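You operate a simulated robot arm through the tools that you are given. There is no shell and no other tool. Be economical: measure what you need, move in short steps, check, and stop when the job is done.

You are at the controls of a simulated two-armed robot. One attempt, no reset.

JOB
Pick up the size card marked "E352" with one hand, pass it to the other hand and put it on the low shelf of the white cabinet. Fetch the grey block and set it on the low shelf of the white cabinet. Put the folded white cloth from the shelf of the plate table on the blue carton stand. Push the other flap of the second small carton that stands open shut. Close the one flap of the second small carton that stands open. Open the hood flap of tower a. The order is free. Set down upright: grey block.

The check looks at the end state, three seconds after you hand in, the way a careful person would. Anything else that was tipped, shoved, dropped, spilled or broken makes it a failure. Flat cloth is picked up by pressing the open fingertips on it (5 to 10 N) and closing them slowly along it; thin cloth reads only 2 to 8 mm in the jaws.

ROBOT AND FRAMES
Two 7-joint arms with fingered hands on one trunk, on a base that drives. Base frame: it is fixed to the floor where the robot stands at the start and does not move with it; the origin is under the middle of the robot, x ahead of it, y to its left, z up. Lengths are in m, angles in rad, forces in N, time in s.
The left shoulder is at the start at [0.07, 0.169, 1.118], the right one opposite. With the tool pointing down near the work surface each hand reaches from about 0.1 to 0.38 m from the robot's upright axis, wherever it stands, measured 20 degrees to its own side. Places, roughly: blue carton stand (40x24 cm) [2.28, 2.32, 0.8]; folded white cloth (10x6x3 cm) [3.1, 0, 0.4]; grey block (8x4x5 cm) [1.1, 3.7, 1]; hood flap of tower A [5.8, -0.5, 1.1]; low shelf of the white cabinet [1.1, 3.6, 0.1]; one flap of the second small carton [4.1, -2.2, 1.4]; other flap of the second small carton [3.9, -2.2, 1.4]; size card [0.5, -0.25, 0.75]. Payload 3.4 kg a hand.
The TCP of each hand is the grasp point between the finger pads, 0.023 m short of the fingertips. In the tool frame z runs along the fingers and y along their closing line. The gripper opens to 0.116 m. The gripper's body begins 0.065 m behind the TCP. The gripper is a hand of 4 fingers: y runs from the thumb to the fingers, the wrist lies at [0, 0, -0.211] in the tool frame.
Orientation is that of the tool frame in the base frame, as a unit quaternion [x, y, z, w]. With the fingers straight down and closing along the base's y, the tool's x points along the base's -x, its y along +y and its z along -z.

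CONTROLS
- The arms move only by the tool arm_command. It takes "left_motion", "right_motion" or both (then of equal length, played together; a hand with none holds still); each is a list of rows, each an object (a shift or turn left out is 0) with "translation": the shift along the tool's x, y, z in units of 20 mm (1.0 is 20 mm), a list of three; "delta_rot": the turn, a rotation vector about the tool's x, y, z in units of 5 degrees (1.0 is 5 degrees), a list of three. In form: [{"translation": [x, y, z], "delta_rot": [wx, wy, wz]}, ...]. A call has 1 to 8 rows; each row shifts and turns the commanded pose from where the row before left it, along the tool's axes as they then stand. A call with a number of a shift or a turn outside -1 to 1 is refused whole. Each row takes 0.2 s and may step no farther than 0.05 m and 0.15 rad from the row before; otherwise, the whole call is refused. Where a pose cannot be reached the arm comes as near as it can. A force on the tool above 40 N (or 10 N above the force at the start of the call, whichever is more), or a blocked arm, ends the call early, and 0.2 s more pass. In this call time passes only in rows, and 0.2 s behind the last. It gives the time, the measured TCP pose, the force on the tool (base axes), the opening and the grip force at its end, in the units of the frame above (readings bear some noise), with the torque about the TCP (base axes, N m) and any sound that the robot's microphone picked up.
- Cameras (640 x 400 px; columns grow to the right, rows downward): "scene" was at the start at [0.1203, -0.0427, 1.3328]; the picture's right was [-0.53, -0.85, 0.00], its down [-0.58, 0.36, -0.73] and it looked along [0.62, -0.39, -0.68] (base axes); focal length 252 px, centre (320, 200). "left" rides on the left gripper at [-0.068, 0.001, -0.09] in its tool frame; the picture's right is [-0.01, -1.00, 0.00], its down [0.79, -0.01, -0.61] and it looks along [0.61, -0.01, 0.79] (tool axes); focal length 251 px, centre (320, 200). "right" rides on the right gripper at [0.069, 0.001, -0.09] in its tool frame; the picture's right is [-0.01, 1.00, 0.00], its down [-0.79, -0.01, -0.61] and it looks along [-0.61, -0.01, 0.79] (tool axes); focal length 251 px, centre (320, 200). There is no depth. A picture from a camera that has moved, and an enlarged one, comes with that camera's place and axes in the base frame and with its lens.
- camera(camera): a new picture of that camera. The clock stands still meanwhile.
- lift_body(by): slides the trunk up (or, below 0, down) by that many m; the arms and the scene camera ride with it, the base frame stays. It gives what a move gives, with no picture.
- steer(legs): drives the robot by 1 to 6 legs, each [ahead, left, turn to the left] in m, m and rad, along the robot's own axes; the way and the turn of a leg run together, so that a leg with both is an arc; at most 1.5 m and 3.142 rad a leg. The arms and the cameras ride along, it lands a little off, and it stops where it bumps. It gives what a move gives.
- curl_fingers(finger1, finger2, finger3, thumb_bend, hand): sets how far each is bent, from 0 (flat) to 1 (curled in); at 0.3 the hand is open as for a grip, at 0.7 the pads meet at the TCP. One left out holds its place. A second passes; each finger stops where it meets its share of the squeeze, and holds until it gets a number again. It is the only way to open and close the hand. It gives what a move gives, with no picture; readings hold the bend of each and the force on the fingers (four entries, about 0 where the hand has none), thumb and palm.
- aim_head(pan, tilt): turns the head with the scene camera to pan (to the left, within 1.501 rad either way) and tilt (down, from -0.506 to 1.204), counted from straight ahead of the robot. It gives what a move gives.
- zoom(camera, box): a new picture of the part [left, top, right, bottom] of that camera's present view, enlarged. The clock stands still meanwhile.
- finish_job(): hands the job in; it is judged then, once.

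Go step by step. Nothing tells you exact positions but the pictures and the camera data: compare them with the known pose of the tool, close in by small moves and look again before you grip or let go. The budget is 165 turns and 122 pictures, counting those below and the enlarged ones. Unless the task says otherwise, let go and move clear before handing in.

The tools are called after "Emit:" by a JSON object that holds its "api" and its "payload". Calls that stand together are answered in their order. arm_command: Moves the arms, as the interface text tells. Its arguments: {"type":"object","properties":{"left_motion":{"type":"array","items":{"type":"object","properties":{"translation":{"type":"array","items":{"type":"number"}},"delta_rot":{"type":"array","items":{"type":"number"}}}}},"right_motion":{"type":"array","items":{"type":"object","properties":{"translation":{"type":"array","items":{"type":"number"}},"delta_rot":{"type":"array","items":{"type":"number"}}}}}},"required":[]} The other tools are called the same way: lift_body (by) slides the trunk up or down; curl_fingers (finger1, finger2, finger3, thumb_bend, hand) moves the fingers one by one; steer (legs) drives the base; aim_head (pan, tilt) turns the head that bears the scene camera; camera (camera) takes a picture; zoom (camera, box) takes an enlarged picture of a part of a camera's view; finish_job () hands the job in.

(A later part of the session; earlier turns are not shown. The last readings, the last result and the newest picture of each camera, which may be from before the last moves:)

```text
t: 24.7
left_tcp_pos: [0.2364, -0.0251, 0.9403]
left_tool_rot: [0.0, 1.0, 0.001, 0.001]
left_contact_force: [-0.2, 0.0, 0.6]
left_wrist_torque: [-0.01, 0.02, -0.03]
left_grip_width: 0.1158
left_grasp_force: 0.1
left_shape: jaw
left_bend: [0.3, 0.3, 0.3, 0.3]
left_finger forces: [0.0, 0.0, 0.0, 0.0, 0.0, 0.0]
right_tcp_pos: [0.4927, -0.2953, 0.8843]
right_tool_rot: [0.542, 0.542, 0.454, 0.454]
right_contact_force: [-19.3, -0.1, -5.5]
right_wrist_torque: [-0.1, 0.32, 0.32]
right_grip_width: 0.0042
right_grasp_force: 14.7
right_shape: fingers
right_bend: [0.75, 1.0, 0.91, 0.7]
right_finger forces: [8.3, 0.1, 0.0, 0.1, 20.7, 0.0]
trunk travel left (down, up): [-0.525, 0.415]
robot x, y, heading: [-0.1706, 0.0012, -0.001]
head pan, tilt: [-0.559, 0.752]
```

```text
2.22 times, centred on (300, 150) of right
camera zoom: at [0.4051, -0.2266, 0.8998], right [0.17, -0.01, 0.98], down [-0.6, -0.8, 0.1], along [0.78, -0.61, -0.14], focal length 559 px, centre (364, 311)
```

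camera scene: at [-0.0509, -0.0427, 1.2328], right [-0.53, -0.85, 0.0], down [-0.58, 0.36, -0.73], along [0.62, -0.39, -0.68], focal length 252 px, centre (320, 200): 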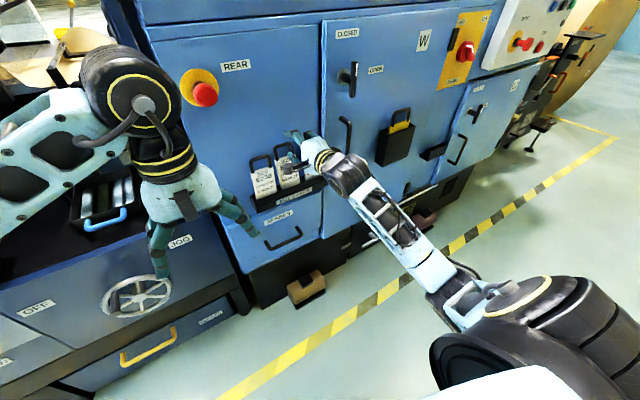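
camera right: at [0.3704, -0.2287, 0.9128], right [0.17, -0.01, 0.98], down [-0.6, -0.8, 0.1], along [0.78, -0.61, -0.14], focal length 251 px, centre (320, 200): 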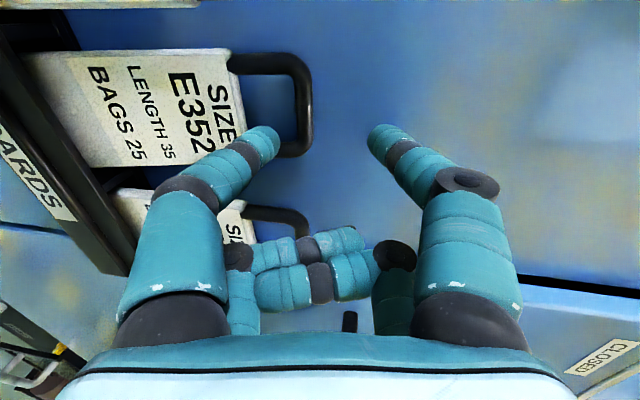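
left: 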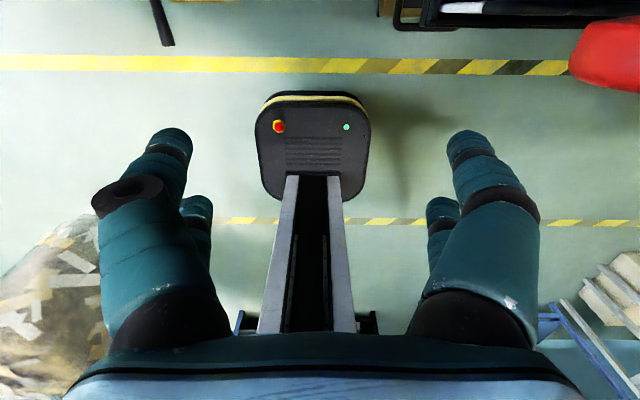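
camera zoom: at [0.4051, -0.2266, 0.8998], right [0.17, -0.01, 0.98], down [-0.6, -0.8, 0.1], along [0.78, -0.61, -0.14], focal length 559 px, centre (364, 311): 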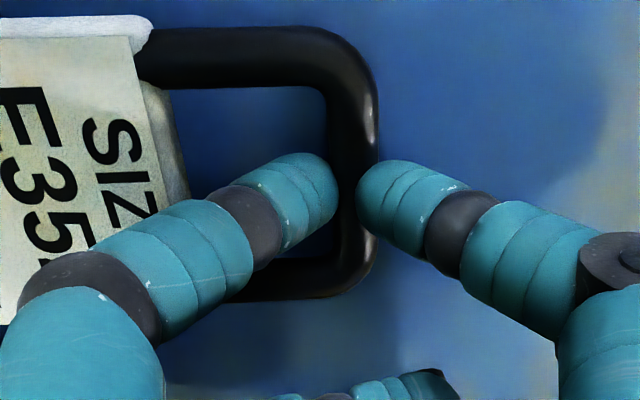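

The tips seem to be pinching the bar. I'll squeeze a little more and pull back gently to see if the card follows.

Emit:
{"api": "curl_fingers", "payload": {"hand": "right", "finger1": 0.9, "thumb_bend": 0.9}}

Emit:
{"api": "arm_command", "payload": {"right_motion": [{"translation": [0, 0.2, -0.3]}, {"translation": [0, 0.1, -0.3]}]}}

Emit:
{"api": "zoom", "payload": {"camera": "right", "box": [180, 60, 420, 240]}}

```text
t: 25.7
left_tcp_pos: [0.2361, -0.025, 0.9399]
left_tool_rot: [0.001, 1.0, 0.0, 0.001]
left_contact_force: [-0.3, 0.4, 0.8]
left_wrist_torque: [-0.02, -0.02, 0.0]
left_grip_width: 0.1158
left_grasp_force: 0.0
left_shape: jaw
left_bend: [0.3, 0.3, 0.3, 0.3]
left_finger forces: [0.0, 0.0, 0.1, 0.0, 0.1, 0.0]
right_tcp_pos: [0.4938, -0.2948, 0.885]
right_tool_rot: [0.542, 0.542, 0.453, 0.455]
right_contact_force: [-9.3, 0.5, -2.8]
right_wrist_torque: [-0.02, -0.02, 0.2]
right_grip_width: 0.0009
right_grasp_force: 18.7
right_shape: fingers
right_bend: [0.81, 1.0, 0.91, 0.77]
right_finger forces: [18.6, 0.0, 0.0, 0.0, 18.4, 0.0]
trunk travel left (down, up): [-0.525, 0.415]
robot x, y, heading: [-0.1734, 0.0025, -0.006]
head pan, tilt: [-0.559, 0.752]
```

```text
t: 26.3
left_tcp_pos: [0.2384, -0.0235, 0.9407]
left_tool_rot: [0.001, 1.0, 0.0, 0.0]
left_contact_force: [-0.9, -0.4, -0.2]
left_wrist_torque: [-0.02, 0.0, 0.03]
left_grip_width: 0.1158
left_grasp_force: 0.1
left_shape: jaw
left_bend: [0.3, 0.3, 0.3, 0.3]
left_finger forces: [0.0, 0.1, 0.1, 0.0, 0.0, 0.0]
right_tcp_pos: [0.4831, -0.295, 0.8917]
right_tool_rot: [0.541, 0.543, 0.454, 0.454]
right_contact_force: [0.2, 0.3, -0.2]
right_wrist_torque: [-0.02, 0.01, -0.01]
right_grip_width: 0.0001
right_grasp_force: 0.0
right_shape: fingers
right_bend: [0.79, 1.0, 0.91, 0.84]
right_finger forces: [0.0, 0.1, 0.0, 0.0, 0.0, 0.0]
trunk travel left (down, up): [-0.525, 0.415]
robot x, y, heading: [-0.1722, 0.0007, 0.004]
head pan, tilt: [-0.559, 0.752]
```

```text
2.22 times, centred on (300, 150) of right
camera zoom: at [0.3966, -0.2259, 0.9075], right [0.18, -0.01, 0.98], down [-0.6, -0.8, 0.1], along [0.78, -0.61, -0.15], focal length 559 px, centre (364, 311)
```

zoom: 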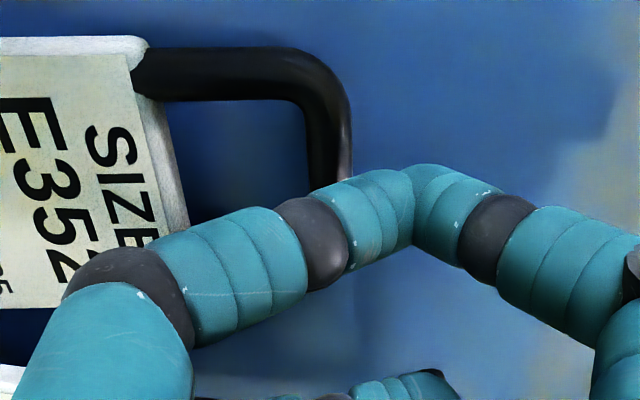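

The tips slipped off because the bar was barely inside them. I'll retract the right hand and bring the left hand round for a side view of card, handle and panel. That's also the pose it needs for the hand-over.

Emit:
{"api": "arm_command", "payload": {"left_motion": [{"delta_rot": [0.99, -0.99, 0.99]}, {"delta_rot": [0.99, -0.99, 0.99]}, {"delta_rot": [0.99, -0.99, 0.99]}, {"delta_rot": [0.99, -0.99, 0.99]}, {"delta_rot": [0.99, -0.99, 0.99]}, {"delta_rot": [0.99, -0.99, 0.99]}, {"delta_rot": [0.99, -0.99, 0.99]}], "right_motion": [{"translation": [0, 0, -1]}, {"translation": [0, 0, -1]}, {"translation": [0, 0, -1]}, {"translation": [0, 0, -1]}, {"translation": [0, 0, -1]}, {"translation": [-0.5, 0, -1]}, {"translation": [-0.5, 0, 0]}]}}

Emit:
{"api": "arm_command", "payload": {"left_motion": [{"delta_rot": [0.99, -0.99, 0.99]}, {"delta_rot": [0.99, -0.99, 0.99]}, {"delta_rot": [0.99, -0.99, 0.99]}, {"delta_rot": [0.99, -0.99, 0.99]}, {"delta_rot": [0.99, -0.99, 0.99]}, {"delta_rot": [0.99, -0.99, 0.99]}, {"delta_rot": [0.99, -0.99, 0.99]}]}}

Emit:
{"api": "arm_command", "payload": {"left_motion": [{"translation": [-0.3, 1, 0]}, {"translation": [-0.3, 1, 0.3]}, {"translation": [-0.3, 1, 0.3]}, {"translation": [-0.3, 1, 0.3]}, {"translation": [-0.3, 1, 0.3]}, {"translation": [-0.3, 1, 0.3]}, {"translation": [-0.3, 1, 0.3]}, {"translation": [-0.3, 1, 0.3]}]}}

Emit:
{"api": "camera", "payload": {"camera": "left"}}

```text
t: 27.9
left_tcp_pos: [0.2381, -0.0244, 0.9419]
left_tool_rot: [0.291, 0.865, -0.29, 0.288]
left_contact_force: [-0.5, -0.7, 0.2]
left_wrist_torque: [0.01, 0.0, 0.02]
left_grip_width: 0.116
left_grasp_force: 0.1
left_shape: jaw
left_bend: [0.3, 0.3, 0.3, 0.3]
left_finger forces: [0.0, 0.0, 0.0, 0.1, 0.1, 0.0]
right_tcp_pos: [0.3659, -0.3165, 0.9117]
right_tool_rot: [0.543, 0.542, 0.454, 0.453]
right_contact_force: [0.4, -0.7, -0.2]
right_wrist_torque: [0.03, 0.0, 0.0]
right_grip_width: 0.0
right_grasp_force: 0.0
right_shape: fingers
right_bend: [0.79, 1.0, 0.91, 0.84]
right_finger forces: [0.0, 0.1, 0.1, 0.1, 0.1, 0.0]
trunk travel left (down, up): [-0.525, 0.415]
robot x, y, heading: [-0.172, -0.0009, -0.002]
head pan, tilt: [-0.559, 0.752]
```

```text
t: 29.5
left_tcp_pos: [0.2381, -0.0251, 0.9408]
left_tool_rot: [-0.5, -0.498, 0.503, -0.5]
left_contact_force: [0.3, 0.1, -0.7]
left_wrist_torque: [-0.03, -0.02, 0.0]
left_grip_width: 0.116
left_grasp_force: 0.1
left_shape: jaw
left_bend: [0.3, 0.3, 0.3, 0.3]
left_finger forces: [0.1, 0.1, 0.0, 0.0, 0.0, 0.0]
right_tcp_pos: [0.366, -0.3173, 0.9117]
right_tool_rot: [0.542, 0.543, 0.454, 0.453]
right_contact_force: [-1.2, 0.0, 0.3]
right_wrist_torque: [-0.03, -0.04, 0.0]
right_grip_width: 0.0005
right_grasp_force: 0.1
right_shape: fingers
right_bend: [0.79, 1.0, 0.91, 0.84]
right_finger forces: [0.0, 0.1, 0.0, 0.1, 0.0, 0.1]
trunk travel left (down, up): [-0.525, 0.415]
robot x, y, heading: [-0.1711, 0.0003, -0.001]
head pan, tilt: [-0.559, 0.752]
```

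```text
t: 31.3
left_tcp_pos: [0.3981, -0.0675, 0.9864]
left_tool_rot: [-0.501, -0.499, 0.501, -0.499]
left_contact_force: [0.3, -0.6, 0.3]
left_wrist_torque: [-0.01, -0.02, 0.01]
left_grip_width: 0.1155
left_grasp_force: 0.0
left_shape: jaw
left_bend: [0.3, 0.3, 0.3, 0.3]
left_finger forces: [0.1, 0.0, 0.1, 0.0, 0.0, 0.0]
right_tcp_pos: [0.3655, -0.3174, 0.9108]
right_tool_rot: [0.543, 0.542, 0.453, 0.453]
right_contact_force: [0.2, 0.5, -0.1]
right_wrist_torque: [-0.02, -0.01, -0.02]
right_grip_width: 0.0
right_grasp_force: 0.0
right_shape: fingers
right_bend: [0.79, 1.0, 0.91, 0.84]
right_finger forces: [0.0, 0.1, 0.0, 0.1, 0.0, 0.0]
trunk travel left (down, up): [-0.525, 0.415]
robot x, y, heading: [-0.1738, -0.0002, 0.001]
head pan, tilt: [-0.559, 0.752]
```

```text
92 pictures are left
camera left: at [0.3997, 0.0231, 1.0561], right [-1.0, 0.0, 0.01], down [-0.01, 0.61, -0.79], along [-0.01, -0.79, -0.61], focal length 251 px, centre (320, 200)
```

left: 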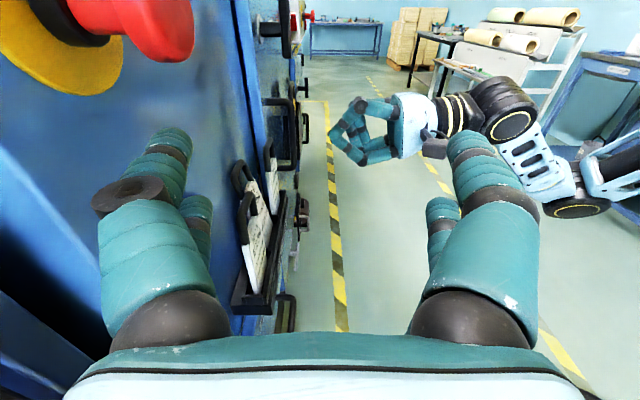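

Excellent side view. I'll zoom in on the rack.

Emit:
{"api": "zoom", "payload": {"camera": "left", "box": [210, 120, 330, 320]}}

```text
2.00 times, centred on (270, 220) of left
camera zoom: at [0.3997, 0.0231, 1.0561], right [-1.0, 0.0, 0.01], down [-0.01, 0.61, -0.79], along [-0.01, -0.79, -0.61], focal length 503 px, centre (420, 160)
```

zoom: 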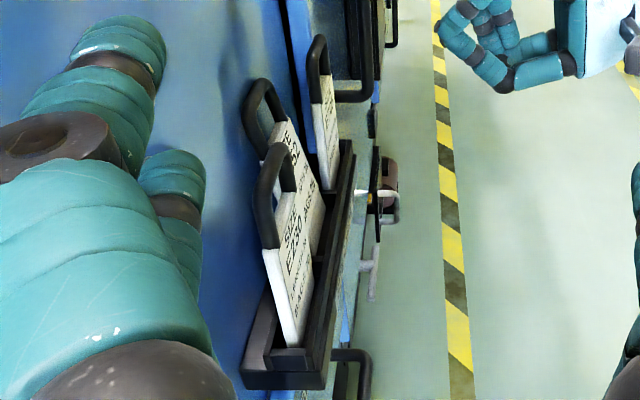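

Now the geometry is clear: the panel is at x≈0.517, and E352 leans back against it with its bar at about [0.509, -0.279, 0.881]. The neighbours' bars sit at x≈0.479. I'll press the closed fingertips on top of the bar and drag the card upright, then pinch the handle from a steep pitch.

Emit:
{"api": "arm_command", "payload": {"right_motion": [{"translation": [0.2, 0.3, 0], "delta_rot": [1, 0, 0]}, {"translation": [0.2, 0.3, 0], "delta_rot": [1, 0, 0]}, {"translation": [0.2, 0.3, 0], "delta_rot": [1, 0, 0]}, {"translation": [0.2, 0.3, 0], "delta_rot": [1, 0, 0]}, {"translation": [0.2, 0.3, 0], "delta_rot": [1, 0, 0]}, {"translation": [0.15, 0.3, 0], "delta_rot": [1, 0, 0]}, {"translation": [0, 0.3, 0], "delta_rot": [1, 0, 0]}]}}

```text
t: 32.9
left_tcp_pos: [0.3983, -0.0668, 0.9871]
left_tool_rot: [-0.5, -0.5, 0.5, -0.5]
left_contact_force: [0.8, -0.2, 0.4]
left_wrist_torque: [0.01, 0.0, 0.01]
left_grip_width: 0.1159
left_grasp_force: 0.0
left_shape: jaw
left_bend: [0.3, 0.3, 0.3, 0.3]
left_finger forces: [0.0, 0.0, 0.0, 0.1, 0.0, 0.1]
right_tcp_pos: [0.3841, -0.2924, 0.9484]
right_tool_rot: [0.653, 0.655, 0.269, 0.268]
right_contact_force: [-0.2, 0.5, 0.7]
right_wrist_torque: [0.02, 0.02, -0.01]
right_grip_width: 0.0
right_grasp_force: 0.0
right_shape: fingers
right_bend: [0.79, 1.0, 0.91, 0.84]
right_finger forces: [0.0, 0.0, 0.0, 0.0, 0.0, 0.0]
trunk travel left (down, up): [-0.525, 0.415]
robot x, y, heading: [-0.1751, -0.0008, -0.004]
head pan, tilt: [-0.559, 0.752]
```

Emit:
{"api": "arm_command", "payload": {"right_motion": [{"translation": [0, 0.6, 0.85]}, {"translation": [0, 0.6, 0.85]}, {"translation": [0, 0.6, 0.85]}, {"translation": [0, 0.6, 0.85]}, {"translation": [-0.1, 0.6, 0.85]}]}}

Emit:
{"api": "zoom", "payload": {"camera": "left", "box": [210, 120, 330, 320]}}

```text
t: 34.1
left_tcp_pos: [0.3991, -0.0664, 0.9881]
left_tool_rot: [0.501, 0.5, -0.499, 0.5]
left_contact_force: [0.3, -0.3, 0.2]
left_wrist_torque: [-0.04, 0.01, 0.01]
left_grip_width: 0.1159
left_grasp_force: 0.0
left_shape: jaw
left_bend: [0.3, 0.3, 0.3, 0.3]
left_finger forces: [0.1, 0.0, 0.1, 0.0, 0.0, 0.0]
right_tcp_pos: [0.4873, -0.2953, 0.9318]
right_tool_rot: [0.654, 0.654, 0.269, 0.269]
right_contact_force: [0.5, -0.6, 0.2]
right_wrist_torque: [-0.01, 0.0, 0.02]
right_grip_width: 0.0
right_grasp_force: 0.0
right_shape: fingers
right_bend: [0.79, 1.0, 0.91, 0.84]
right_finger forces: [0.1, 0.0, 0.0, 0.0, 0.0, 0.1]
trunk travel left (down, up): [-0.525, 0.415]
robot x, y, heading: [-0.1704, 0.003, -0.002]
head pan, tilt: [-0.559, 0.752]
```

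```text
2.00 times, centred on (270, 220) of left
camera zoom: at [0.3996, 0.0236, 1.0561], right [-1.0, 0.0, 0.01], down [-0.01, 0.61, -0.8], along [-0.01, -0.8, -0.61], focal length 503 px, centre (420, 160)
```

zoom: 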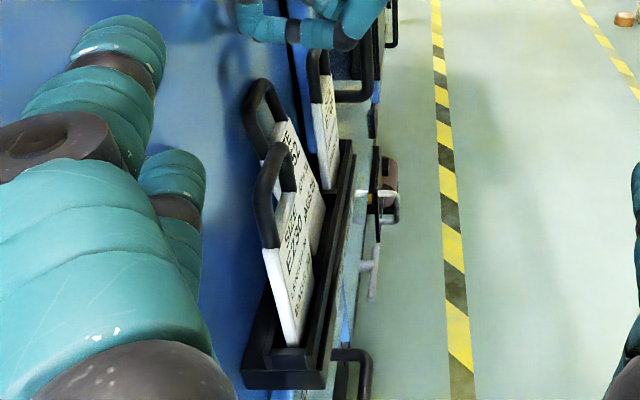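

Emit:
{"api": "arm_command", "payload": {"right_motion": [{"translation": [0, -0.2, 0.28]}, {"translation": [0, -0.2, 0.28]}, {"translation": [0, -0.2, 0.28]}, {"translation": [0, -0.15, 0.15]}]}}

Emit:
{"api": "zoom", "payload": {"camera": "left", "box": [210, 120, 330, 320]}}

```text
t: 35.1
left_tcp_pos: [0.397, -0.0666, 0.9862]
left_tool_rot: [-0.5, -0.5, 0.5, -0.5]
left_contact_force: [0.4, 0.1, -0.7]
left_wrist_torque: [0.03, -0.02, 0.0]
left_grip_width: 0.1158
left_grasp_force: 0.0
left_shape: jaw
left_bend: [0.3, 0.3, 0.3, 0.3]
left_finger forces: [0.0, 0.0, 0.1, 0.1, 0.0, 0.1]
right_tcp_pos: [0.4892, -0.2953, 0.9073]
right_tool_rot: [0.653, 0.654, 0.27, 0.269]
right_contact_force: [-0.5, -0.2, -0.1]
right_wrist_torque: [0.02, 0.03, -0.03]
right_grip_width: 0.0
right_grasp_force: 0.0
right_shape: fingers
right_bend: [0.79, 1.0, 0.91, 0.84]
right_finger forces: [0.0, 0.0, 0.0, 0.1, 0.0, 0.1]
trunk travel left (down, up): [-0.525, 0.415]
robot x, y, heading: [-0.1697, 0.0014, -0.001]
head pan, tilt: [-0.559, 0.752]
```

```text
2.00 times, centred on (270, 220) of left
camera zoom: at [0.3992, 0.0235, 1.0563], right [-1.0, 0.0, 0.01], down [-0.01, 0.61, -0.8], along [-0.01, -0.8, -0.61], focal length 503 px, centre (420, 160)
```

zoom: 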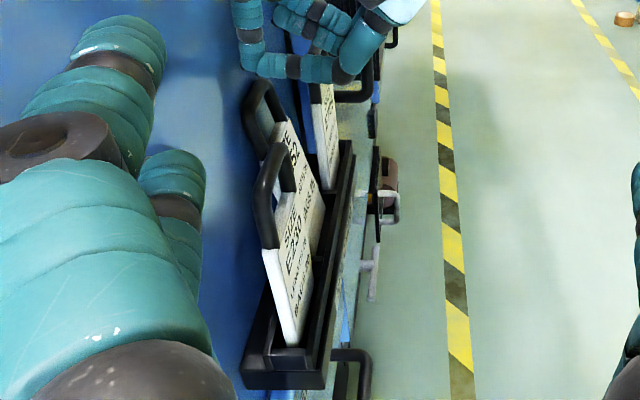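

Emit:
{"api": "arm_command", "payload": {"right_motion": [{"translation": [0, -0.13, 0.18]}, {"translation": [0, -0.13, 0.18]}]}}

Emit:
{"api": "zoom", "payload": {"camera": "left", "box": [230, 130, 310, 210]}}

```text
t: 35.7
left_tcp_pos: [0.3973, -0.0672, 0.9877]
left_tool_rot: [0.5, 0.5, -0.5, 0.5]
left_contact_force: [-0.1, 0.3, 0.6]
left_wrist_torque: [0.01, 0.02, 0.0]
left_grip_width: 0.1159
left_grasp_force: 0.0
left_shape: jaw
left_bend: [0.3, 0.3, 0.3, 0.3]
left_finger forces: [0.0, 0.0, 0.0, 0.0, 0.0, 0.0]
right_tcp_pos: [0.4908, -0.2945, 0.8981]
right_tool_rot: [0.653, 0.654, 0.27, 0.27]
right_contact_force: [0.4, -0.6, -0.1]
right_wrist_torque: [0.02, 0.0, 0.02]
right_grip_width: 0.0003
right_grasp_force: 0.1
right_shape: fingers
right_bend: [0.79, 1.0, 0.91, 0.84]
right_finger forces: [0.0, 0.0, 0.0, 0.0, 0.1, 0.0]
trunk travel left (down, up): [-0.525, 0.415]
robot x, y, heading: [-0.168, -0.0008, -0.011]
head pan, tilt: [-0.559, 0.752]
```

```text
5.00 times, centred on (270, 170) of left
camera zoom: at [0.3992, 0.0235, 1.0563], right [-1.0, 0.0, 0.01], down [-0.01, 0.61, -0.8], along [-0.01, -0.8, -0.61], focal length 1257 px, centre (570, 350)
```

zoom: 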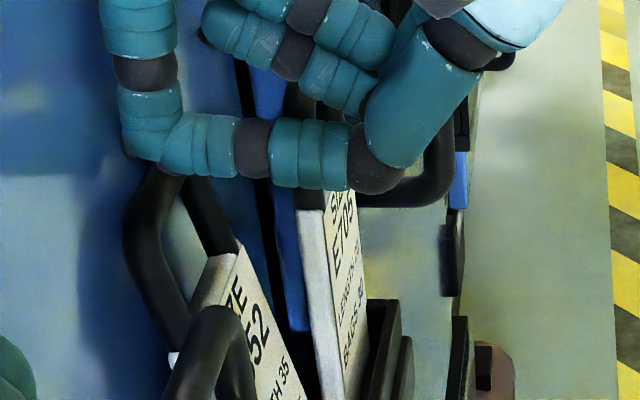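

Emit:
{"api": "arm_command", "payload": {"right_motion": [{"translation": [0, -0.1, 0.2]}, {"translation": [0, -0.1, 0.2]}]}}

Emit:
{"api": "zoom", "payload": {"camera": "left", "box": [230, 130, 310, 210]}}

```text
t: 36.3
left_tcp_pos: [0.396, -0.066, 0.9889]
left_tool_rot: [0.502, 0.498, -0.501, 0.499]
left_contact_force: [0.2, -0.3, -0.5]
left_wrist_torque: [0.0, -0.02, 0.01]
left_grip_width: 0.1159
left_grasp_force: 0.1
left_shape: jaw
left_bend: [0.3, 0.3, 0.3, 0.3]
left_finger forces: [0.1, 0.0, 0.0, 0.0, 0.0, 0.2]
right_tcp_pos: [0.4931, -0.2951, 0.8899]
right_tool_rot: [0.653, 0.654, 0.27, 0.27]
right_contact_force: [-5.1, 0.8, 2.6]
right_wrist_torque: [0.03, -0.08, 0.07]
right_grip_width: 0.0001
right_grasp_force: 0.2
right_shape: fingers
right_bend: [0.79, 1.0, 0.91, 0.84]
right_finger forces: [0.8, 0.0, 0.0, 0.0, 0.0, 0.0]
trunk travel left (down, up): [-0.525, 0.415]
robot x, y, heading: [-0.1704, 0.0021, -0.001]
head pan, tilt: [-0.559, 0.752]
```

```text
5.00 times, centred on (270, 170) of left
camera zoom: at [0.398, 0.0236, 1.057], right [-1.0, 0.0, 0.01], down [-0.01, 0.61, -0.8], along [-0.01, -0.8, -0.61], focal length 1257 px, centre (570, 350)
```

zoom: 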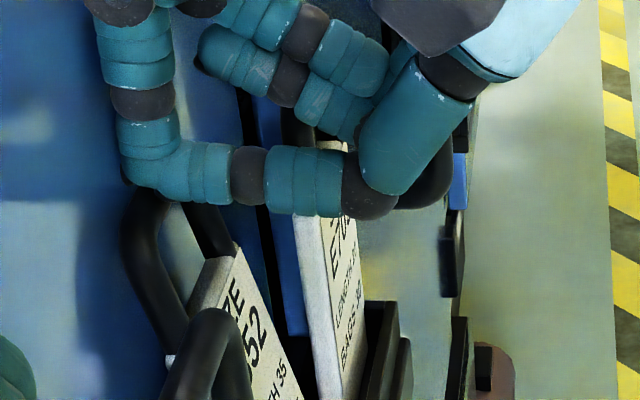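

Emit:
{"api": "arm_command", "payload": {"right_motion": [{"translation": [0, -0.25, 0.15]}, {"translation": [0, -0.25, -0.05]}, {"translation": [0, -0.25, -0.1]}]}}

Emit:
{"api": "zoom", "payload": {"camera": "left", "box": [230, 130, 310, 210]}}

```text
t: 37.1
left_tcp_pos: [0.3953, -0.0667, 0.99]
left_tool_rot: [0.501, 0.498, -0.5, 0.501]
left_contact_force: [0.0, 0.4, -0.5]
left_wrist_torque: [0.0, 0.0, 0.02]
left_grip_width: 0.116
left_grasp_force: 0.1
left_shape: jaw
left_bend: [0.3, 0.3, 0.3, 0.3]
left_finger forces: [0.0, 0.1, 0.0, 0.0, 0.0, 0.0]
right_tcp_pos: [0.481, -0.2956, 0.8832]
right_tool_rot: [0.653, 0.652, 0.273, 0.272]
right_contact_force: [2.4, -4.1, 21.9]
right_wrist_torque: [0.44, -0.49, -0.16]
right_grip_width: 0.0003
right_grasp_force: 12.5
right_shape: fingers
right_bend: [0.79, 1.0, 0.91, 0.86]
right_finger forces: [24.6, 0.1, 0.0, 0.0, 0.0, 0.0]
trunk travel left (down, up): [-0.525, 0.415]
robot x, y, heading: [-0.1721, -0.0036, -0.004]
head pan, tilt: [-0.559, 0.752]
```

```text
5.00 times, centred on (270, 170) of left
camera zoom: at [0.3962, 0.024, 1.0584], right [-1.0, 0.0, 0.01], down [0.0, 0.61, -0.8], along [-0.01, -0.8, -0.61], focal length 1257 px, centre (570, 350)
```

zoom: 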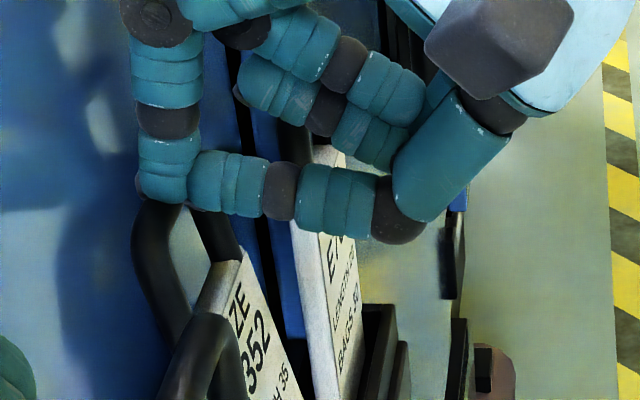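

The fingertip is pressing on top of the bar and the card has started to come forward. I'll keep dragging.

Emit:
{"api": "arm_command", "payload": {"right_motion": [{"translation": [0, -0.25, -0.25]}, {"translation": [0, -0.28, -0.28]}, {"translation": [0, -0.28, -0.28]}]}}

Emit:
{"api": "zoom", "payload": {"camera": "left", "box": [220, 130, 320, 230]}}

```text
t: 37.9
left_tcp_pos: [0.3919, -0.0654, 0.9906]
left_tool_rot: [0.502, 0.498, -0.5, 0.501]
left_contact_force: [-1.2, -0.1, 0.1]
left_wrist_torque: [-0.02, 0.02, -0.04]
left_grip_width: 0.1158
left_grasp_force: 0.0
left_shape: jaw
left_bend: [0.3, 0.3, 0.3, 0.3]
left_finger forces: [0.1, 0.0, 0.0, 0.0, 0.1, 0.0]
right_tcp_pos: [0.4557, -0.2942, 0.8814]
right_tool_rot: [0.652, 0.653, 0.271, 0.272]
right_contact_force: [-0.3, -2.4, 26.6]
right_wrist_torque: [0.53, -0.82, -0.11]
right_grip_width: 0.0
right_grasp_force: 14.8
right_shape: fingers
right_bend: [0.78, 1.0, 0.91, 0.88]
right_finger forces: [29.4, 0.1, 0.0, 0.0, 0.1, 0.0]
trunk travel left (down, up): [-0.525, 0.415]
robot x, y, heading: [-0.173, -0.0002, -0.001]
head pan, tilt: [-0.559, 0.752]
```

```text
4.00 times, centred on (270, 180) of left
camera zoom: at [0.3946, 0.0247, 1.0591], right [-1.0, 0.0, 0.0], down [0.0, 0.61, -0.8], along [0.0, -0.8, -0.61], focal length 1006 px, centre (520, 280)
```

zoom: 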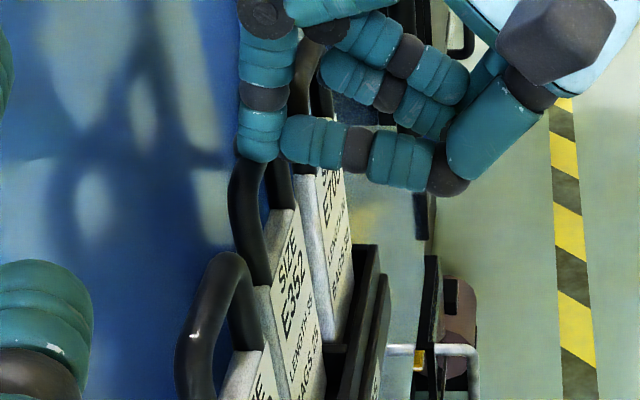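

The card is nearly upright, with its bar at x≈0.49. I'll pull a bit more, then lift off.

Emit:
{"api": "arm_command", "payload": {"right_motion": [{"translation": [0, -0.25, -0.25]}, {"translation": [0, -0.25, -0.25]}, {"translation": [0, 0.4, -0.4]}, {"translation": [0, 0.5, -0.5]}, {"translation": [0, 0.5, -0.5]}, {"translation": [0, 0.5, -0.5]}]}}

Emit:
{"api": "zoom", "payload": {"camera": "left", "box": [210, 120, 330, 240]}}

```text
t: 39.3
left_tcp_pos: [0.3965, -0.0666, 0.9882]
left_tool_rot: [0.501, 0.499, -0.501, 0.499]
left_contact_force: [0.0, -0.8, -0.2]
left_wrist_torque: [-0.04, 0.01, 0.01]
left_grip_width: 0.1162
left_grasp_force: 0.2
left_shape: jaw
left_bend: [0.3, 0.3, 0.3, 0.3]
left_finger forces: [0.0, 0.0, 0.1, 0.0, 0.0, 0.0]
right_tcp_pos: [0.4459, -0.2947, 0.9314]
right_tool_rot: [0.653, 0.654, 0.269, 0.27]
right_contact_force: [0.1, 1.1, -0.7]
right_wrist_torque: [0.0, 0.0, 0.01]
right_grip_width: 0.0002
right_grasp_force: 0.1
right_shape: fingers
right_bend: [0.77, 1.0, 0.91, 0.87]
right_finger forces: [0.1, 0.0, 0.0, 0.1, 0.0, 0.0]
trunk travel left (down, up): [-0.525, 0.415]
robot x, y, heading: [-0.1751, -0.0012, -0.0]
head pan, tilt: [-0.559, 0.752]
```

```text
3.33 times, centred on (270, 180) of left
camera zoom: at [0.3991, 0.0237, 1.0563], right [-1.0, 0.0, 0.01], down [-0.01, 0.61, -0.8], along [-0.01, -0.8, -0.61], focal length 838 px, centre (487, 267)
```

zoom: 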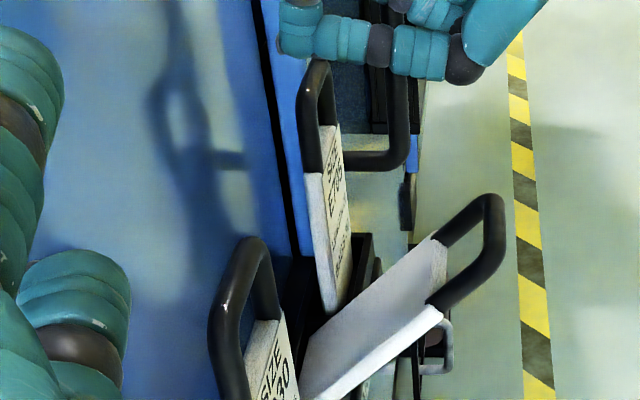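

The card has flipped forward and now rests tilted on the rack, with its handle sticking out toward me at about [0.39, -0.28, 0.855]. That's an easy grasp along its plane. I'll retract, open the hand and line up in front of the handle.

Emit:
{"api": "arm_command", "payload": {"right_motion": [{"translation": [0.2, 0, -1]}, {"translation": [0.2, 0, -1]}, {"translation": [0.2, 0, -1]}, {"translation": [0.2, 0, -1]}, {"translation": [0, -0.9, -1]}, {"translation": [0, -0.9, 0]}, {"translation": [0, -0.9, 0]}, {"translation": [0, -0.9, 0]}]}}

Emit:
{"api": "curl_fingers", "payload": {"hand": "right", "finger1": 0.42, "finger2": 0.42, "finger3": 0.42, "thumb_bend": 0.42}}

Emit:
{"api": "camera", "payload": {"camera": "right"}}

Emit:
{"api": "camera", "payload": {"camera": "left"}}

```text
t: 41.1
left_tcp_pos: [0.3983, -0.0673, 0.988]
left_tool_rot: [-0.501, -0.499, 0.501, -0.499]
left_contact_force: [0.5, 0.5, 0.6]
left_wrist_torque: [0.0, 0.03, -0.02]
left_grip_width: 0.116
left_grasp_force: 0.1
left_shape: jaw
left_bend: [0.3, 0.3, 0.3, 0.3]
left_finger forces: [0.0, 0.1, 0.1, 0.0, 0.0, 0.0]
right_tcp_pos: [0.3237, -0.2783, 0.9523]
right_tool_rot: [0.654, 0.653, 0.27, 0.27]
right_contact_force: [-0.5, -0.7, -0.3]
right_wrist_torque: [0.0, -0.01, 0.0]
right_grip_width: 0.0001
right_grasp_force: 0.1
right_shape: fingers
right_bend: [0.77, 1.0, 0.91, 0.87]
right_finger forces: [0.0, 0.1, 0.0, 0.0, 0.1, 0.1]
trunk travel left (down, up): [-0.525, 0.415]
robot x, y, heading: [-0.1701, 0.0018, 0.001]
head pan, tilt: [-0.559, 0.752]
```

```text
t: 42.1
left_tcp_pos: [0.3979, -0.0677, 0.9879]
left_tool_rot: [-0.5, -0.499, 0.501, -0.5]
left_contact_force: [0.0, -0.1, 0.5]
left_wrist_torque: [-0.01, 0.02, 0.02]
left_grip_width: 0.1159
left_grasp_force: 0.1
left_shape: jaw
left_bend: [0.3, 0.3, 0.3, 0.3]
left_finger forces: [0.1, 0.0, 0.1, 0.0, 0.1, 0.0]
right_tcp_pos: [0.3242, -0.2777, 0.9514]
right_tool_rot: [0.654, 0.654, 0.269, 0.27]
right_contact_force: [-0.3, -0.1, -0.4]
right_wrist_torque: [0.01, 0.0, -0.01]
right_grip_width: 0.0814
right_grasp_force: 0.1
right_shape: fingers
right_bend: [0.42, 0.42, 0.42, 0.42]
right_finger forces: [0.1, 0.1, 0.0, 0.0, 0.0, 0.0]
trunk travel left (down, up): [-0.525, 0.415]
robot x, y, heading: [-0.1681, 0.0002, -0.002]
head pan, tilt: [-0.559, 0.752]
```

```text
83 pictures are left
camera right: at [0.2628, -0.209, 1.0162], right [0.71, -0.01, 0.71], down [-0.43, -0.8, 0.43], along [0.56, -0.61, -0.57], focal length 251 px, centre (320, 200)
```

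right: 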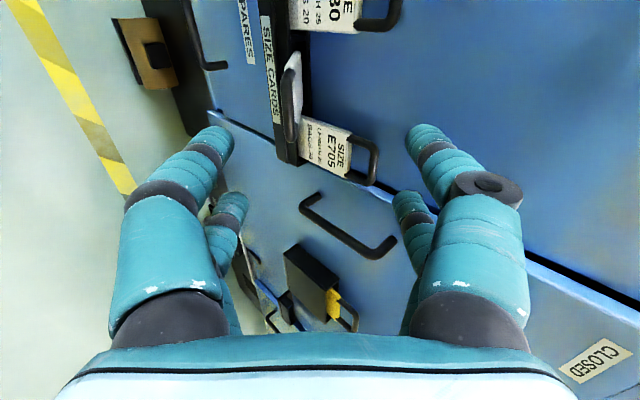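

```text
82 pictures are left
camera left: at [0.3991, 0.0235, 1.0563], right [-1.0, 0.0, 0.01], down [-0.01, 0.61, -0.8], along [-0.01, -0.8, -0.61], focal length 251 px, centre (320, 200)
```

left: 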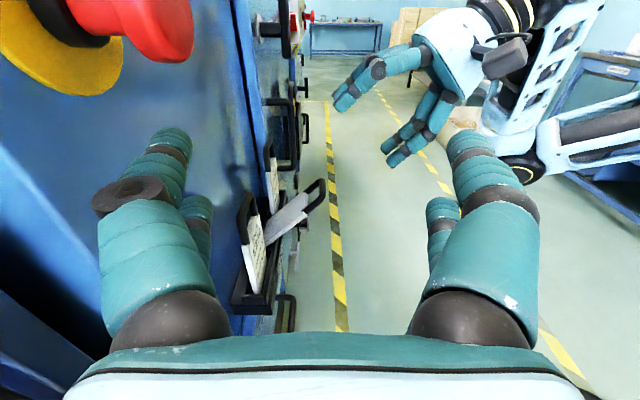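

The card is stable and edge-on to the hand. I'll shift down 20 mm in the tool frame and advance.

Emit:
{"api": "arm_command", "payload": {"right_motion": [{"translation": [0, -0.5, 0.8]}, {"translation": [0, -0.5, 0.8]}, {"translation": [0, 0, 0.8]}, {"translation": [0, 0, 0.8]}, {"translation": [0, 0, 0.8]}]}}

Emit:
{"api": "zoom", "payload": {"camera": "left", "box": [230, 120, 390, 240]}}

Emit:
{"api": "zoom", "payload": {"camera": "right", "box": [180, 60, 460, 240]}}

```text
t: 43.3
left_tcp_pos: [0.398, -0.0668, 0.9874]
left_tool_rot: [0.501, 0.499, -0.501, 0.499]
left_contact_force: [0.7, 0.1, -0.3]
left_wrist_torque: [0.0, -0.01, -0.04]
left_grip_width: 0.1159
left_grasp_force: 0.0
left_shape: jaw
left_bend: [0.3, 0.3, 0.3, 0.3]
left_finger forces: [0.1, 0.1, 0.0, 0.1, 0.0, 0.0]
right_tcp_pos: [0.3662, -0.2788, 0.8814]
right_tool_rot: [0.654, 0.654, 0.269, 0.269]
right_contact_force: [0.8, 0.8, -0.2]
right_wrist_torque: [0.01, 0.0, 0.0]
right_grip_width: 0.0817
right_grasp_force: 0.1
right_shape: fingers
right_bend: [0.42, 0.42, 0.42, 0.42]
right_finger forces: [0.1, 0.0, 0.0, 0.1, 0.0, 0.1]
trunk travel left (down, up): [-0.525, 0.415]
robot x, y, heading: [-0.1742, -0.0013, -0.002]
head pan, tilt: [-0.559, 0.752]
```

```text
3.33 times, centred on (310, 180) of left
camera zoom: at [0.3994, 0.0234, 1.0562], right [-1.0, 0.0, 0.01], down [-0.01, 0.61, -0.79], along [-0.01, -0.8, -0.61], focal length 838 px, centre (353, 267)
```

zoom: 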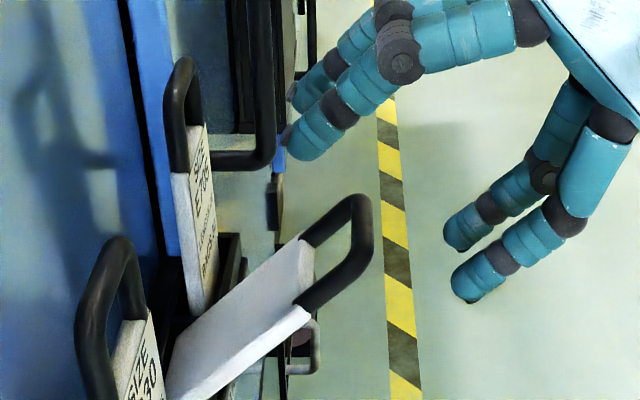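

```text
2.22 times, centred on (320, 150) of right
camera zoom: at [0.3042, -0.2093, 0.9447], right [0.71, -0.01, 0.71], down [-0.43, -0.79, 0.43], along [0.56, -0.61, -0.57], focal length 559 px, centre (320, 311)
```

zoom: 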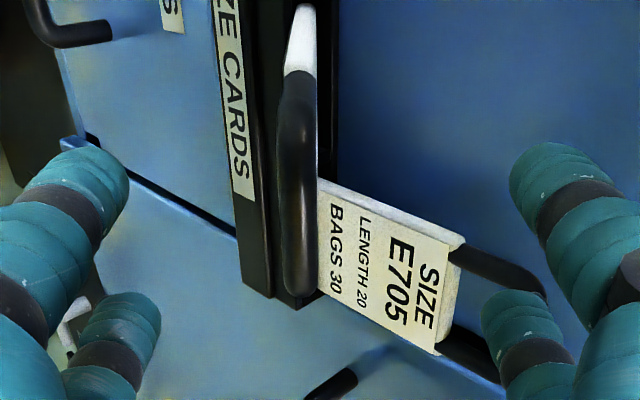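

Well aligned. I'll advance 50 mm, then close.

Emit:
{"api": "arm_command", "payload": {"right_motion": [{"translation": [0, -0.1, 0.6]}, {"translation": [0, -0.1, 0.6]}, {"translation": [0, 0, 0.6]}, {"translation": [0, 0, 0.6]}]}}

Emit:
{"api": "zoom", "payload": {"camera": "left", "box": [230, 120, 390, 240]}}

```text
t: 44.3
left_tcp_pos: [0.3984, -0.0666, 0.9874]
left_tool_rot: [-0.5, -0.5, 0.5, -0.5]
left_contact_force: [-0.1, -0.7, 0.3]
left_wrist_torque: [0.0, 0.02, 0.04]
left_grip_width: 0.1156
left_grasp_force: 0.1
left_shape: jaw
left_bend: [0.3, 0.3, 0.3, 0.3]
left_finger forces: [0.0, 0.0, 0.0, 0.0, 0.0, 0.1]
right_tcp_pos: [0.3983, -0.2808, 0.8442]
right_tool_rot: [0.653, 0.654, 0.27, 0.27]
right_contact_force: [-0.1, -0.8, -1.0]
right_wrist_torque: [0.05, 0.03, -0.04]
right_grip_width: 0.0816
right_grasp_force: 0.0
right_shape: fingers
right_bend: [0.42, 0.42, 0.42, 0.42]
right_finger forces: [0.1, 0.0, 0.1, 0.0, 0.1, 0.0]
trunk travel left (down, up): [-0.525, 0.415]
robot x, y, heading: [-0.1694, 0.0012, 0.001]
head pan, tilt: [-0.559, 0.752]
```

```text
3.33 times, centred on (310, 180) of left
camera zoom: at [0.3993, 0.0235, 1.0562], right [-1.0, 0.0, 0.01], down [-0.01, 0.61, -0.8], along [-0.01, -0.8, -0.61], focal length 838 px, centre (353, 267)
```

zoom: 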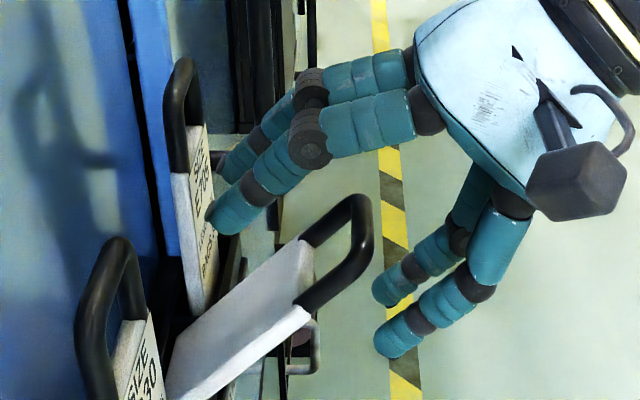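

The handle lies between the finger pairs. Closing now.

Emit:
{"api": "curl_fingers", "payload": {"hand": "right", "finger1": 0.62, "finger2": 0.62, "finger3": 0.62, "thumb_bend": 0.62}}

Emit:
{"api": "zoom", "payload": {"camera": "left", "box": [230, 120, 390, 240]}}

Emit:
{"api": "curl_fingers", "payload": {"hand": "right", "finger1": 0.85, "finger2": 0.85, "finger3": 0.85, "thumb_bend": 0.85}}

Emit:
{"api": "zoom", "payload": {"camera": "left", "box": [230, 120, 390, 240]}}

```text
t: 45.3
left_tcp_pos: [0.3974, -0.0668, 0.9878]
left_tool_rot: [-0.5, -0.5, 0.501, -0.5]
left_contact_force: [-0.2, -0.4, 0.9]
left_wrist_torque: [-0.01, 0.02, -0.02]
left_grip_width: 0.116
left_grasp_force: 0.0
left_shape: jaw
left_bend: [0.3, 0.3, 0.3, 0.3]
left_finger forces: [0.1, 0.0, 0.0, 0.0, 0.0, 0.1]
right_tcp_pos: [0.3975, -0.2797, 0.846]
right_tool_rot: [0.654, 0.653, 0.269, 0.269]
right_contact_force: [0.6, 0.4, 0.0]
right_wrist_torque: [0.02, 0.02, -0.02]
right_grip_width: 0.0236
right_grasp_force: 0.1
right_shape: fingers
right_bend: [0.62, 0.62, 0.62, 0.62]
right_finger forces: [0.0, 0.1, 0.0, 0.0, 0.0, 0.0]
trunk travel left (down, up): [-0.525, 0.415]
robot x, y, heading: [-0.1744, -0.0004, -0.003]
head pan, tilt: [-0.559, 0.752]
```

```text
3.33 times, centred on (310, 180) of left
camera zoom: at [0.3991, 0.0235, 1.0563], right [-1.0, 0.0, 0.01], down [-0.01, 0.61, -0.8], along [-0.01, -0.8, -0.61], focal length 838 px, centre (353, 267)
```

zoom: 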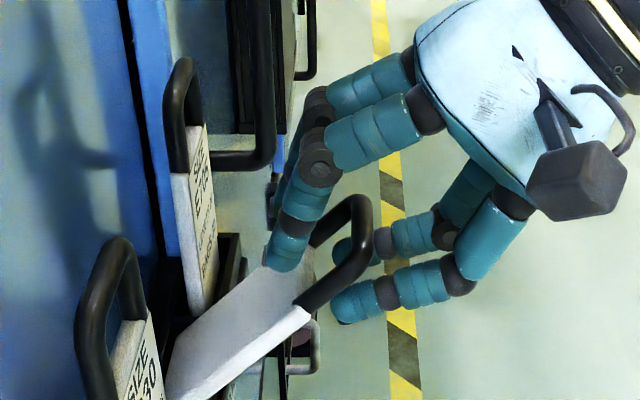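

```text
t: 46.3
left_tcp_pos: [0.3989, -0.0673, 0.9877]
left_tool_rot: [-0.501, -0.499, 0.501, -0.499]
left_contact_force: [-0.7, 0.0, 0.2]
left_wrist_torque: [0.02, -0.02, -0.04]
left_grip_width: 0.1158
left_grasp_force: 0.0
left_shape: jaw
left_bend: [0.3, 0.3, 0.3, 0.3]
left_finger forces: [0.0, 0.0, 0.0, 0.1, 0.0, 0.1]
right_tcp_pos: [0.3975, -0.2801, 0.8443]
right_tool_rot: [0.654, 0.654, 0.269, 0.269]
right_contact_force: [0.1, -0.9, 0.2]
right_wrist_torque: [-0.11, -0.03, -0.01]
right_grip_width: 0.0017
right_grasp_force: 20.5
right_shape: fingers
right_bend: [0.71, 0.72, 0.72, 0.75]
right_finger forces: [11.0, 10.3, 8.1, 0.0, 12.0, 0.1]
trunk travel left (down, up): [-0.525, 0.415]
robot x, y, heading: [-0.1701, -0.0017, 0.001]
head pan, tilt: [-0.559, 0.752]
```

```text
3.33 times, centred on (310, 180) of left
camera zoom: at [0.3992, 0.0234, 1.0563], right [-1.0, 0.0, 0.01], down [-0.01, 0.61, -0.79], along [-0.01, -0.79, -0.61], focal length 838 px, centre (353, 267)
```

zoom: 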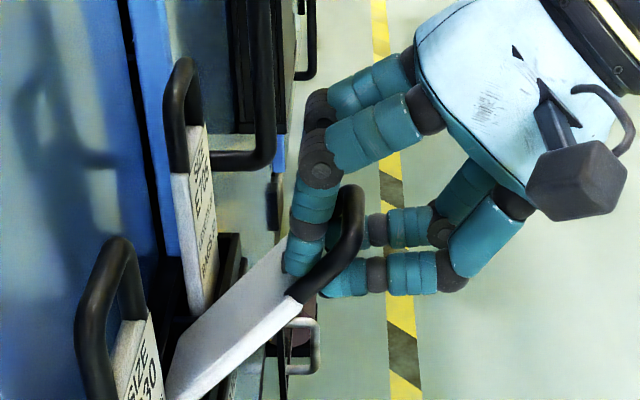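

The fingers have closed through the loop and trapped the bar. I'll draw the card out along its plane.

Emit:
{"api": "arm_command", "payload": {"right_motion": [{"translation": [0, 0, -0.6]}, {"translation": [0, 0, -0.8]}, {"translation": [0, 0, -0.8]}, {"translation": [0, 0, -0.8]}, {"translation": [0, 0.2, -0.8]}, {"translation": [0, 0.2, -0.8]}]}}

Emit:
{"api": "camera", "payload": {"camera": "left"}}

```text
t: 47.7
left_tcp_pos: [0.3976, -0.0668, 0.9867]
left_tool_rot: [0.501, 0.499, -0.501, 0.499]
left_contact_force: [0.2, 0.0, 0.0]
left_wrist_torque: [-0.02, -0.03, -0.01]
left_grip_width: 0.116
left_grasp_force: 0.0
left_shape: jaw
left_bend: [0.3, 0.3, 0.3, 0.3]
left_finger forces: [0.0, 0.1, 0.0, 0.0, 0.1, 0.1]
right_tcp_pos: [0.3369, -0.279, 0.9145]
right_tool_rot: [0.653, 0.654, 0.27, 0.27]
right_contact_force: [-1.0, -0.3, -0.4]
right_wrist_torque: [0.04, 0.05, 0.01]
right_grip_width: 0.0015
right_grasp_force: 22.6
right_shape: fingers
right_bend: [0.71, 0.71, 0.73, 0.77]
right_finger forces: [11.6, 10.6, 10.2, 0.1, 11.9, 0.0]
trunk travel left (down, up): [-0.525, 0.415]
robot x, y, heading: [-0.173, 0.002, 0.004]
head pan, tilt: [-0.559, 0.752]
```

```text
76 pictures are left
camera left: at [0.399, 0.0236, 1.0564], right [-1.0, 0.0, 0.01], down [-0.01, 0.61, -0.8], along [-0.01, -0.8, -0.61], focal length 251 px, centre (320, 200)
```

left: 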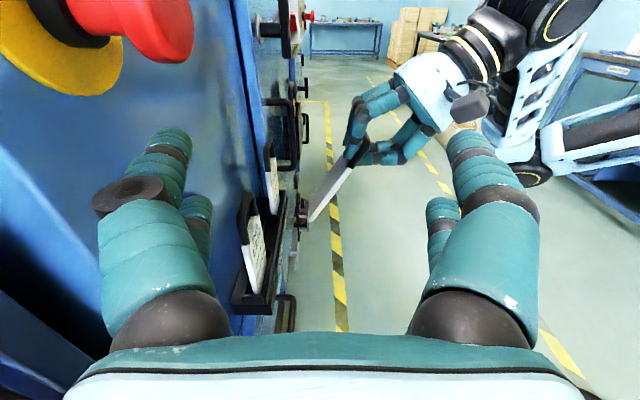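

The card is free of the rack and firmly held. Next is the hand-over: I'll roll the left hand 45° to match the card's plane and bring it beside the card body.

Emit:
{"api": "arm_command", "payload": {"left_motion": [{"delta_rot": [0, 0, 1]}, {"delta_rot": [0, 0, 1]}, {"delta_rot": [0, 0, 1]}, {"delta_rot": [0, 0, 1]}, {"delta_rot": [0, 0, 1]}, {"delta_rot": [0, 0, 1]}, {"delta_rot": [0, 0, 1]}, {"delta_rot": [0, 0, 1]}]}}

Emit:
{"api": "arm_command", "payload": {"left_motion": [{"delta_rot": [0, 0, 1]}, {"translation": [0.78, -0.95, 0.5]}, {"translation": [0.78, -0.95, 0.5]}, {"translation": [0.78, -0.95, 0.8]}, {"translation": [0.78, -0.95, 0.8]}, {"translation": [0.78, -0.95, 0.8]}]}}

Emit:
{"api": "curl_fingers", "payload": {"hand": "left", "finger1": 0.42, "finger2": 0.42, "finger3": 0.42, "thumb_bend": 0.42}}

Emit:
{"api": "camera", "payload": {"camera": "left"}}

Emit:
{"api": "camera", "payload": {"camera": "scene"}}

```text
t: 49.5
left_tcp_pos: [0.3982, -0.0663, 0.9868]
left_tool_rot: [0.58, 0.405, -0.406, 0.579]
left_contact_force: [-0.9, 1.0, 0.3]
left_wrist_torque: [-0.02, 0.0, 0.0]
left_grip_width: 0.1158
left_grasp_force: 0.0
left_shape: jaw
left_bend: [0.3, 0.3, 0.3, 0.3]
left_finger forces: [0.0, 0.1, 0.0, 0.0, 0.0, 0.0]
left hand out of reach, approached as far as the arm can: row 5, 6, 7, 8
right_tcp_pos: [0.3381, -0.2785, 0.9149]
right_tool_rot: [0.654, 0.654, 0.27, 0.269]
right_contact_force: [0.8, 0.3, -0.8]
right_wrist_torque: [0.01, 0.02, 0.01]
right_grip_width: 0.0014
right_grasp_force: 22.2
right_shape: fingers
right_bend: [0.71, 0.71, 0.73, 0.77]
right_finger forces: [11.5, 10.7, 10.1, 0.1, 11.9, 0.1]
trunk travel left (down, up): [-0.525, 0.415]
robot x, y, heading: [-0.1712, -0.0005, -0.005]
head pan, tilt: [-0.559, 0.752]
```

```text
t: 50.9
left_tcp_pos: [0.3682, -0.0931, 0.9381]
left_tool_rot: [0.58, 0.406, -0.406, 0.578]
left_contact_force: [0.9, -0.2, -0.4]
left_wrist_torque: [-0.03, -0.02, 0.01]
left_grip_width: 0.116
left_grasp_force: 0.1
left_shape: jaw
left_bend: [0.3, 0.3, 0.3, 0.3]
left_finger forces: [0.1, 0.0, 0.0, 0.1, 0.1, 0.1]
left hand out of reach, approached as far as the arm can: row 1, 4, 5, 6
right_tcp_pos: [0.3383, -0.279, 0.9144]
right_tool_rot: [0.654, 0.654, 0.269, 0.269]
right_contact_force: [-0.6, -1.1, -1.4]
right_wrist_torque: [0.0, 0.04, -0.01]
right_grip_width: 0.0012
right_grasp_force: 22.5
right_shape: fingers
right_bend: [0.71, 0.71, 0.73, 0.77]
right_finger forces: [11.6, 10.6, 10.2, 0.1, 11.9, 0.0]
trunk travel left (down, up): [-0.525, 0.415]
robot x, y, heading: [-0.1691, 0.0026, -0.004]
head pan, tilt: [-0.559, 0.752]
```

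```text
t: 51.9
left_tcp_pos: [0.3682, -0.092, 0.9387]
left_tool_rot: [0.58, 0.406, -0.406, 0.578]
left_contact_force: [1.0, 0.1, 0.2]
left_wrist_torque: [-0.02, 0.01, 0.01]
left_grip_width: 0.0825
left_grasp_force: 0.1
left_shape: fingers
left_bend: [0.42, 0.42, 0.42, 0.42]
left_finger forces: [0.1, 0.0, 0.1, 0.0, 0.1, 0.1]
right_tcp_pos: [0.3385, -0.2797, 0.914]
right_tool_rot: [0.654, 0.653, 0.269, 0.27]
right_contact_force: [0.3, -0.1, -0.7]
right_wrist_torque: [-0.01, 0.01, 0.02]
right_grip_width: 0.0014
right_grasp_force: 22.2
right_shape: fingers
right_bend: [0.71, 0.71, 0.73, 0.77]
right_finger forces: [11.6, 10.6, 10.2, 0.1, 11.9, 0.1]
trunk travel left (down, up): [-0.525, 0.415]
robot x, y, heading: [-0.1692, 0.0003, 0.001]
head pan, tilt: [-0.559, 0.752]
```

```text
75 pictures are left
camera left: at [0.3466, -0.0019, 1.0035], right [-0.94, 0.0, -0.33], down [0.26, 0.61, -0.75], along [0.2, -0.79, -0.57], focal length 251 px, centre (320, 200)
```

left: 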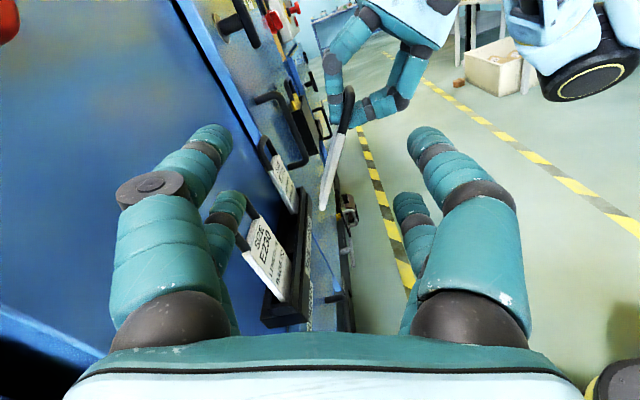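

```text
74 pictures are left
camera scene: at [-0.0516, -0.0428, 1.2327], right [-0.53, -0.85, 0.0], down [-0.58, 0.36, -0.73], along [0.62, -0.39, -0.68], focal length 252 px, centre (320, 200)
```

scene: 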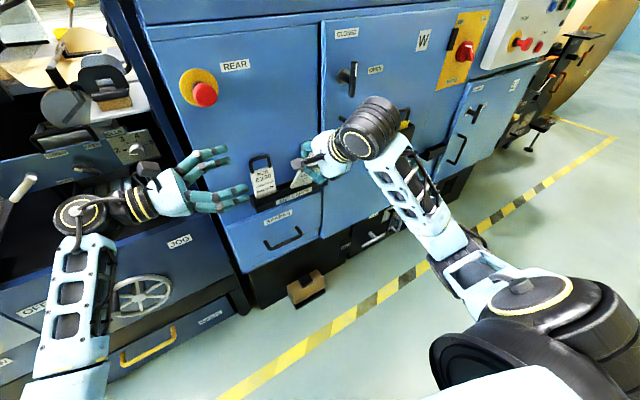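

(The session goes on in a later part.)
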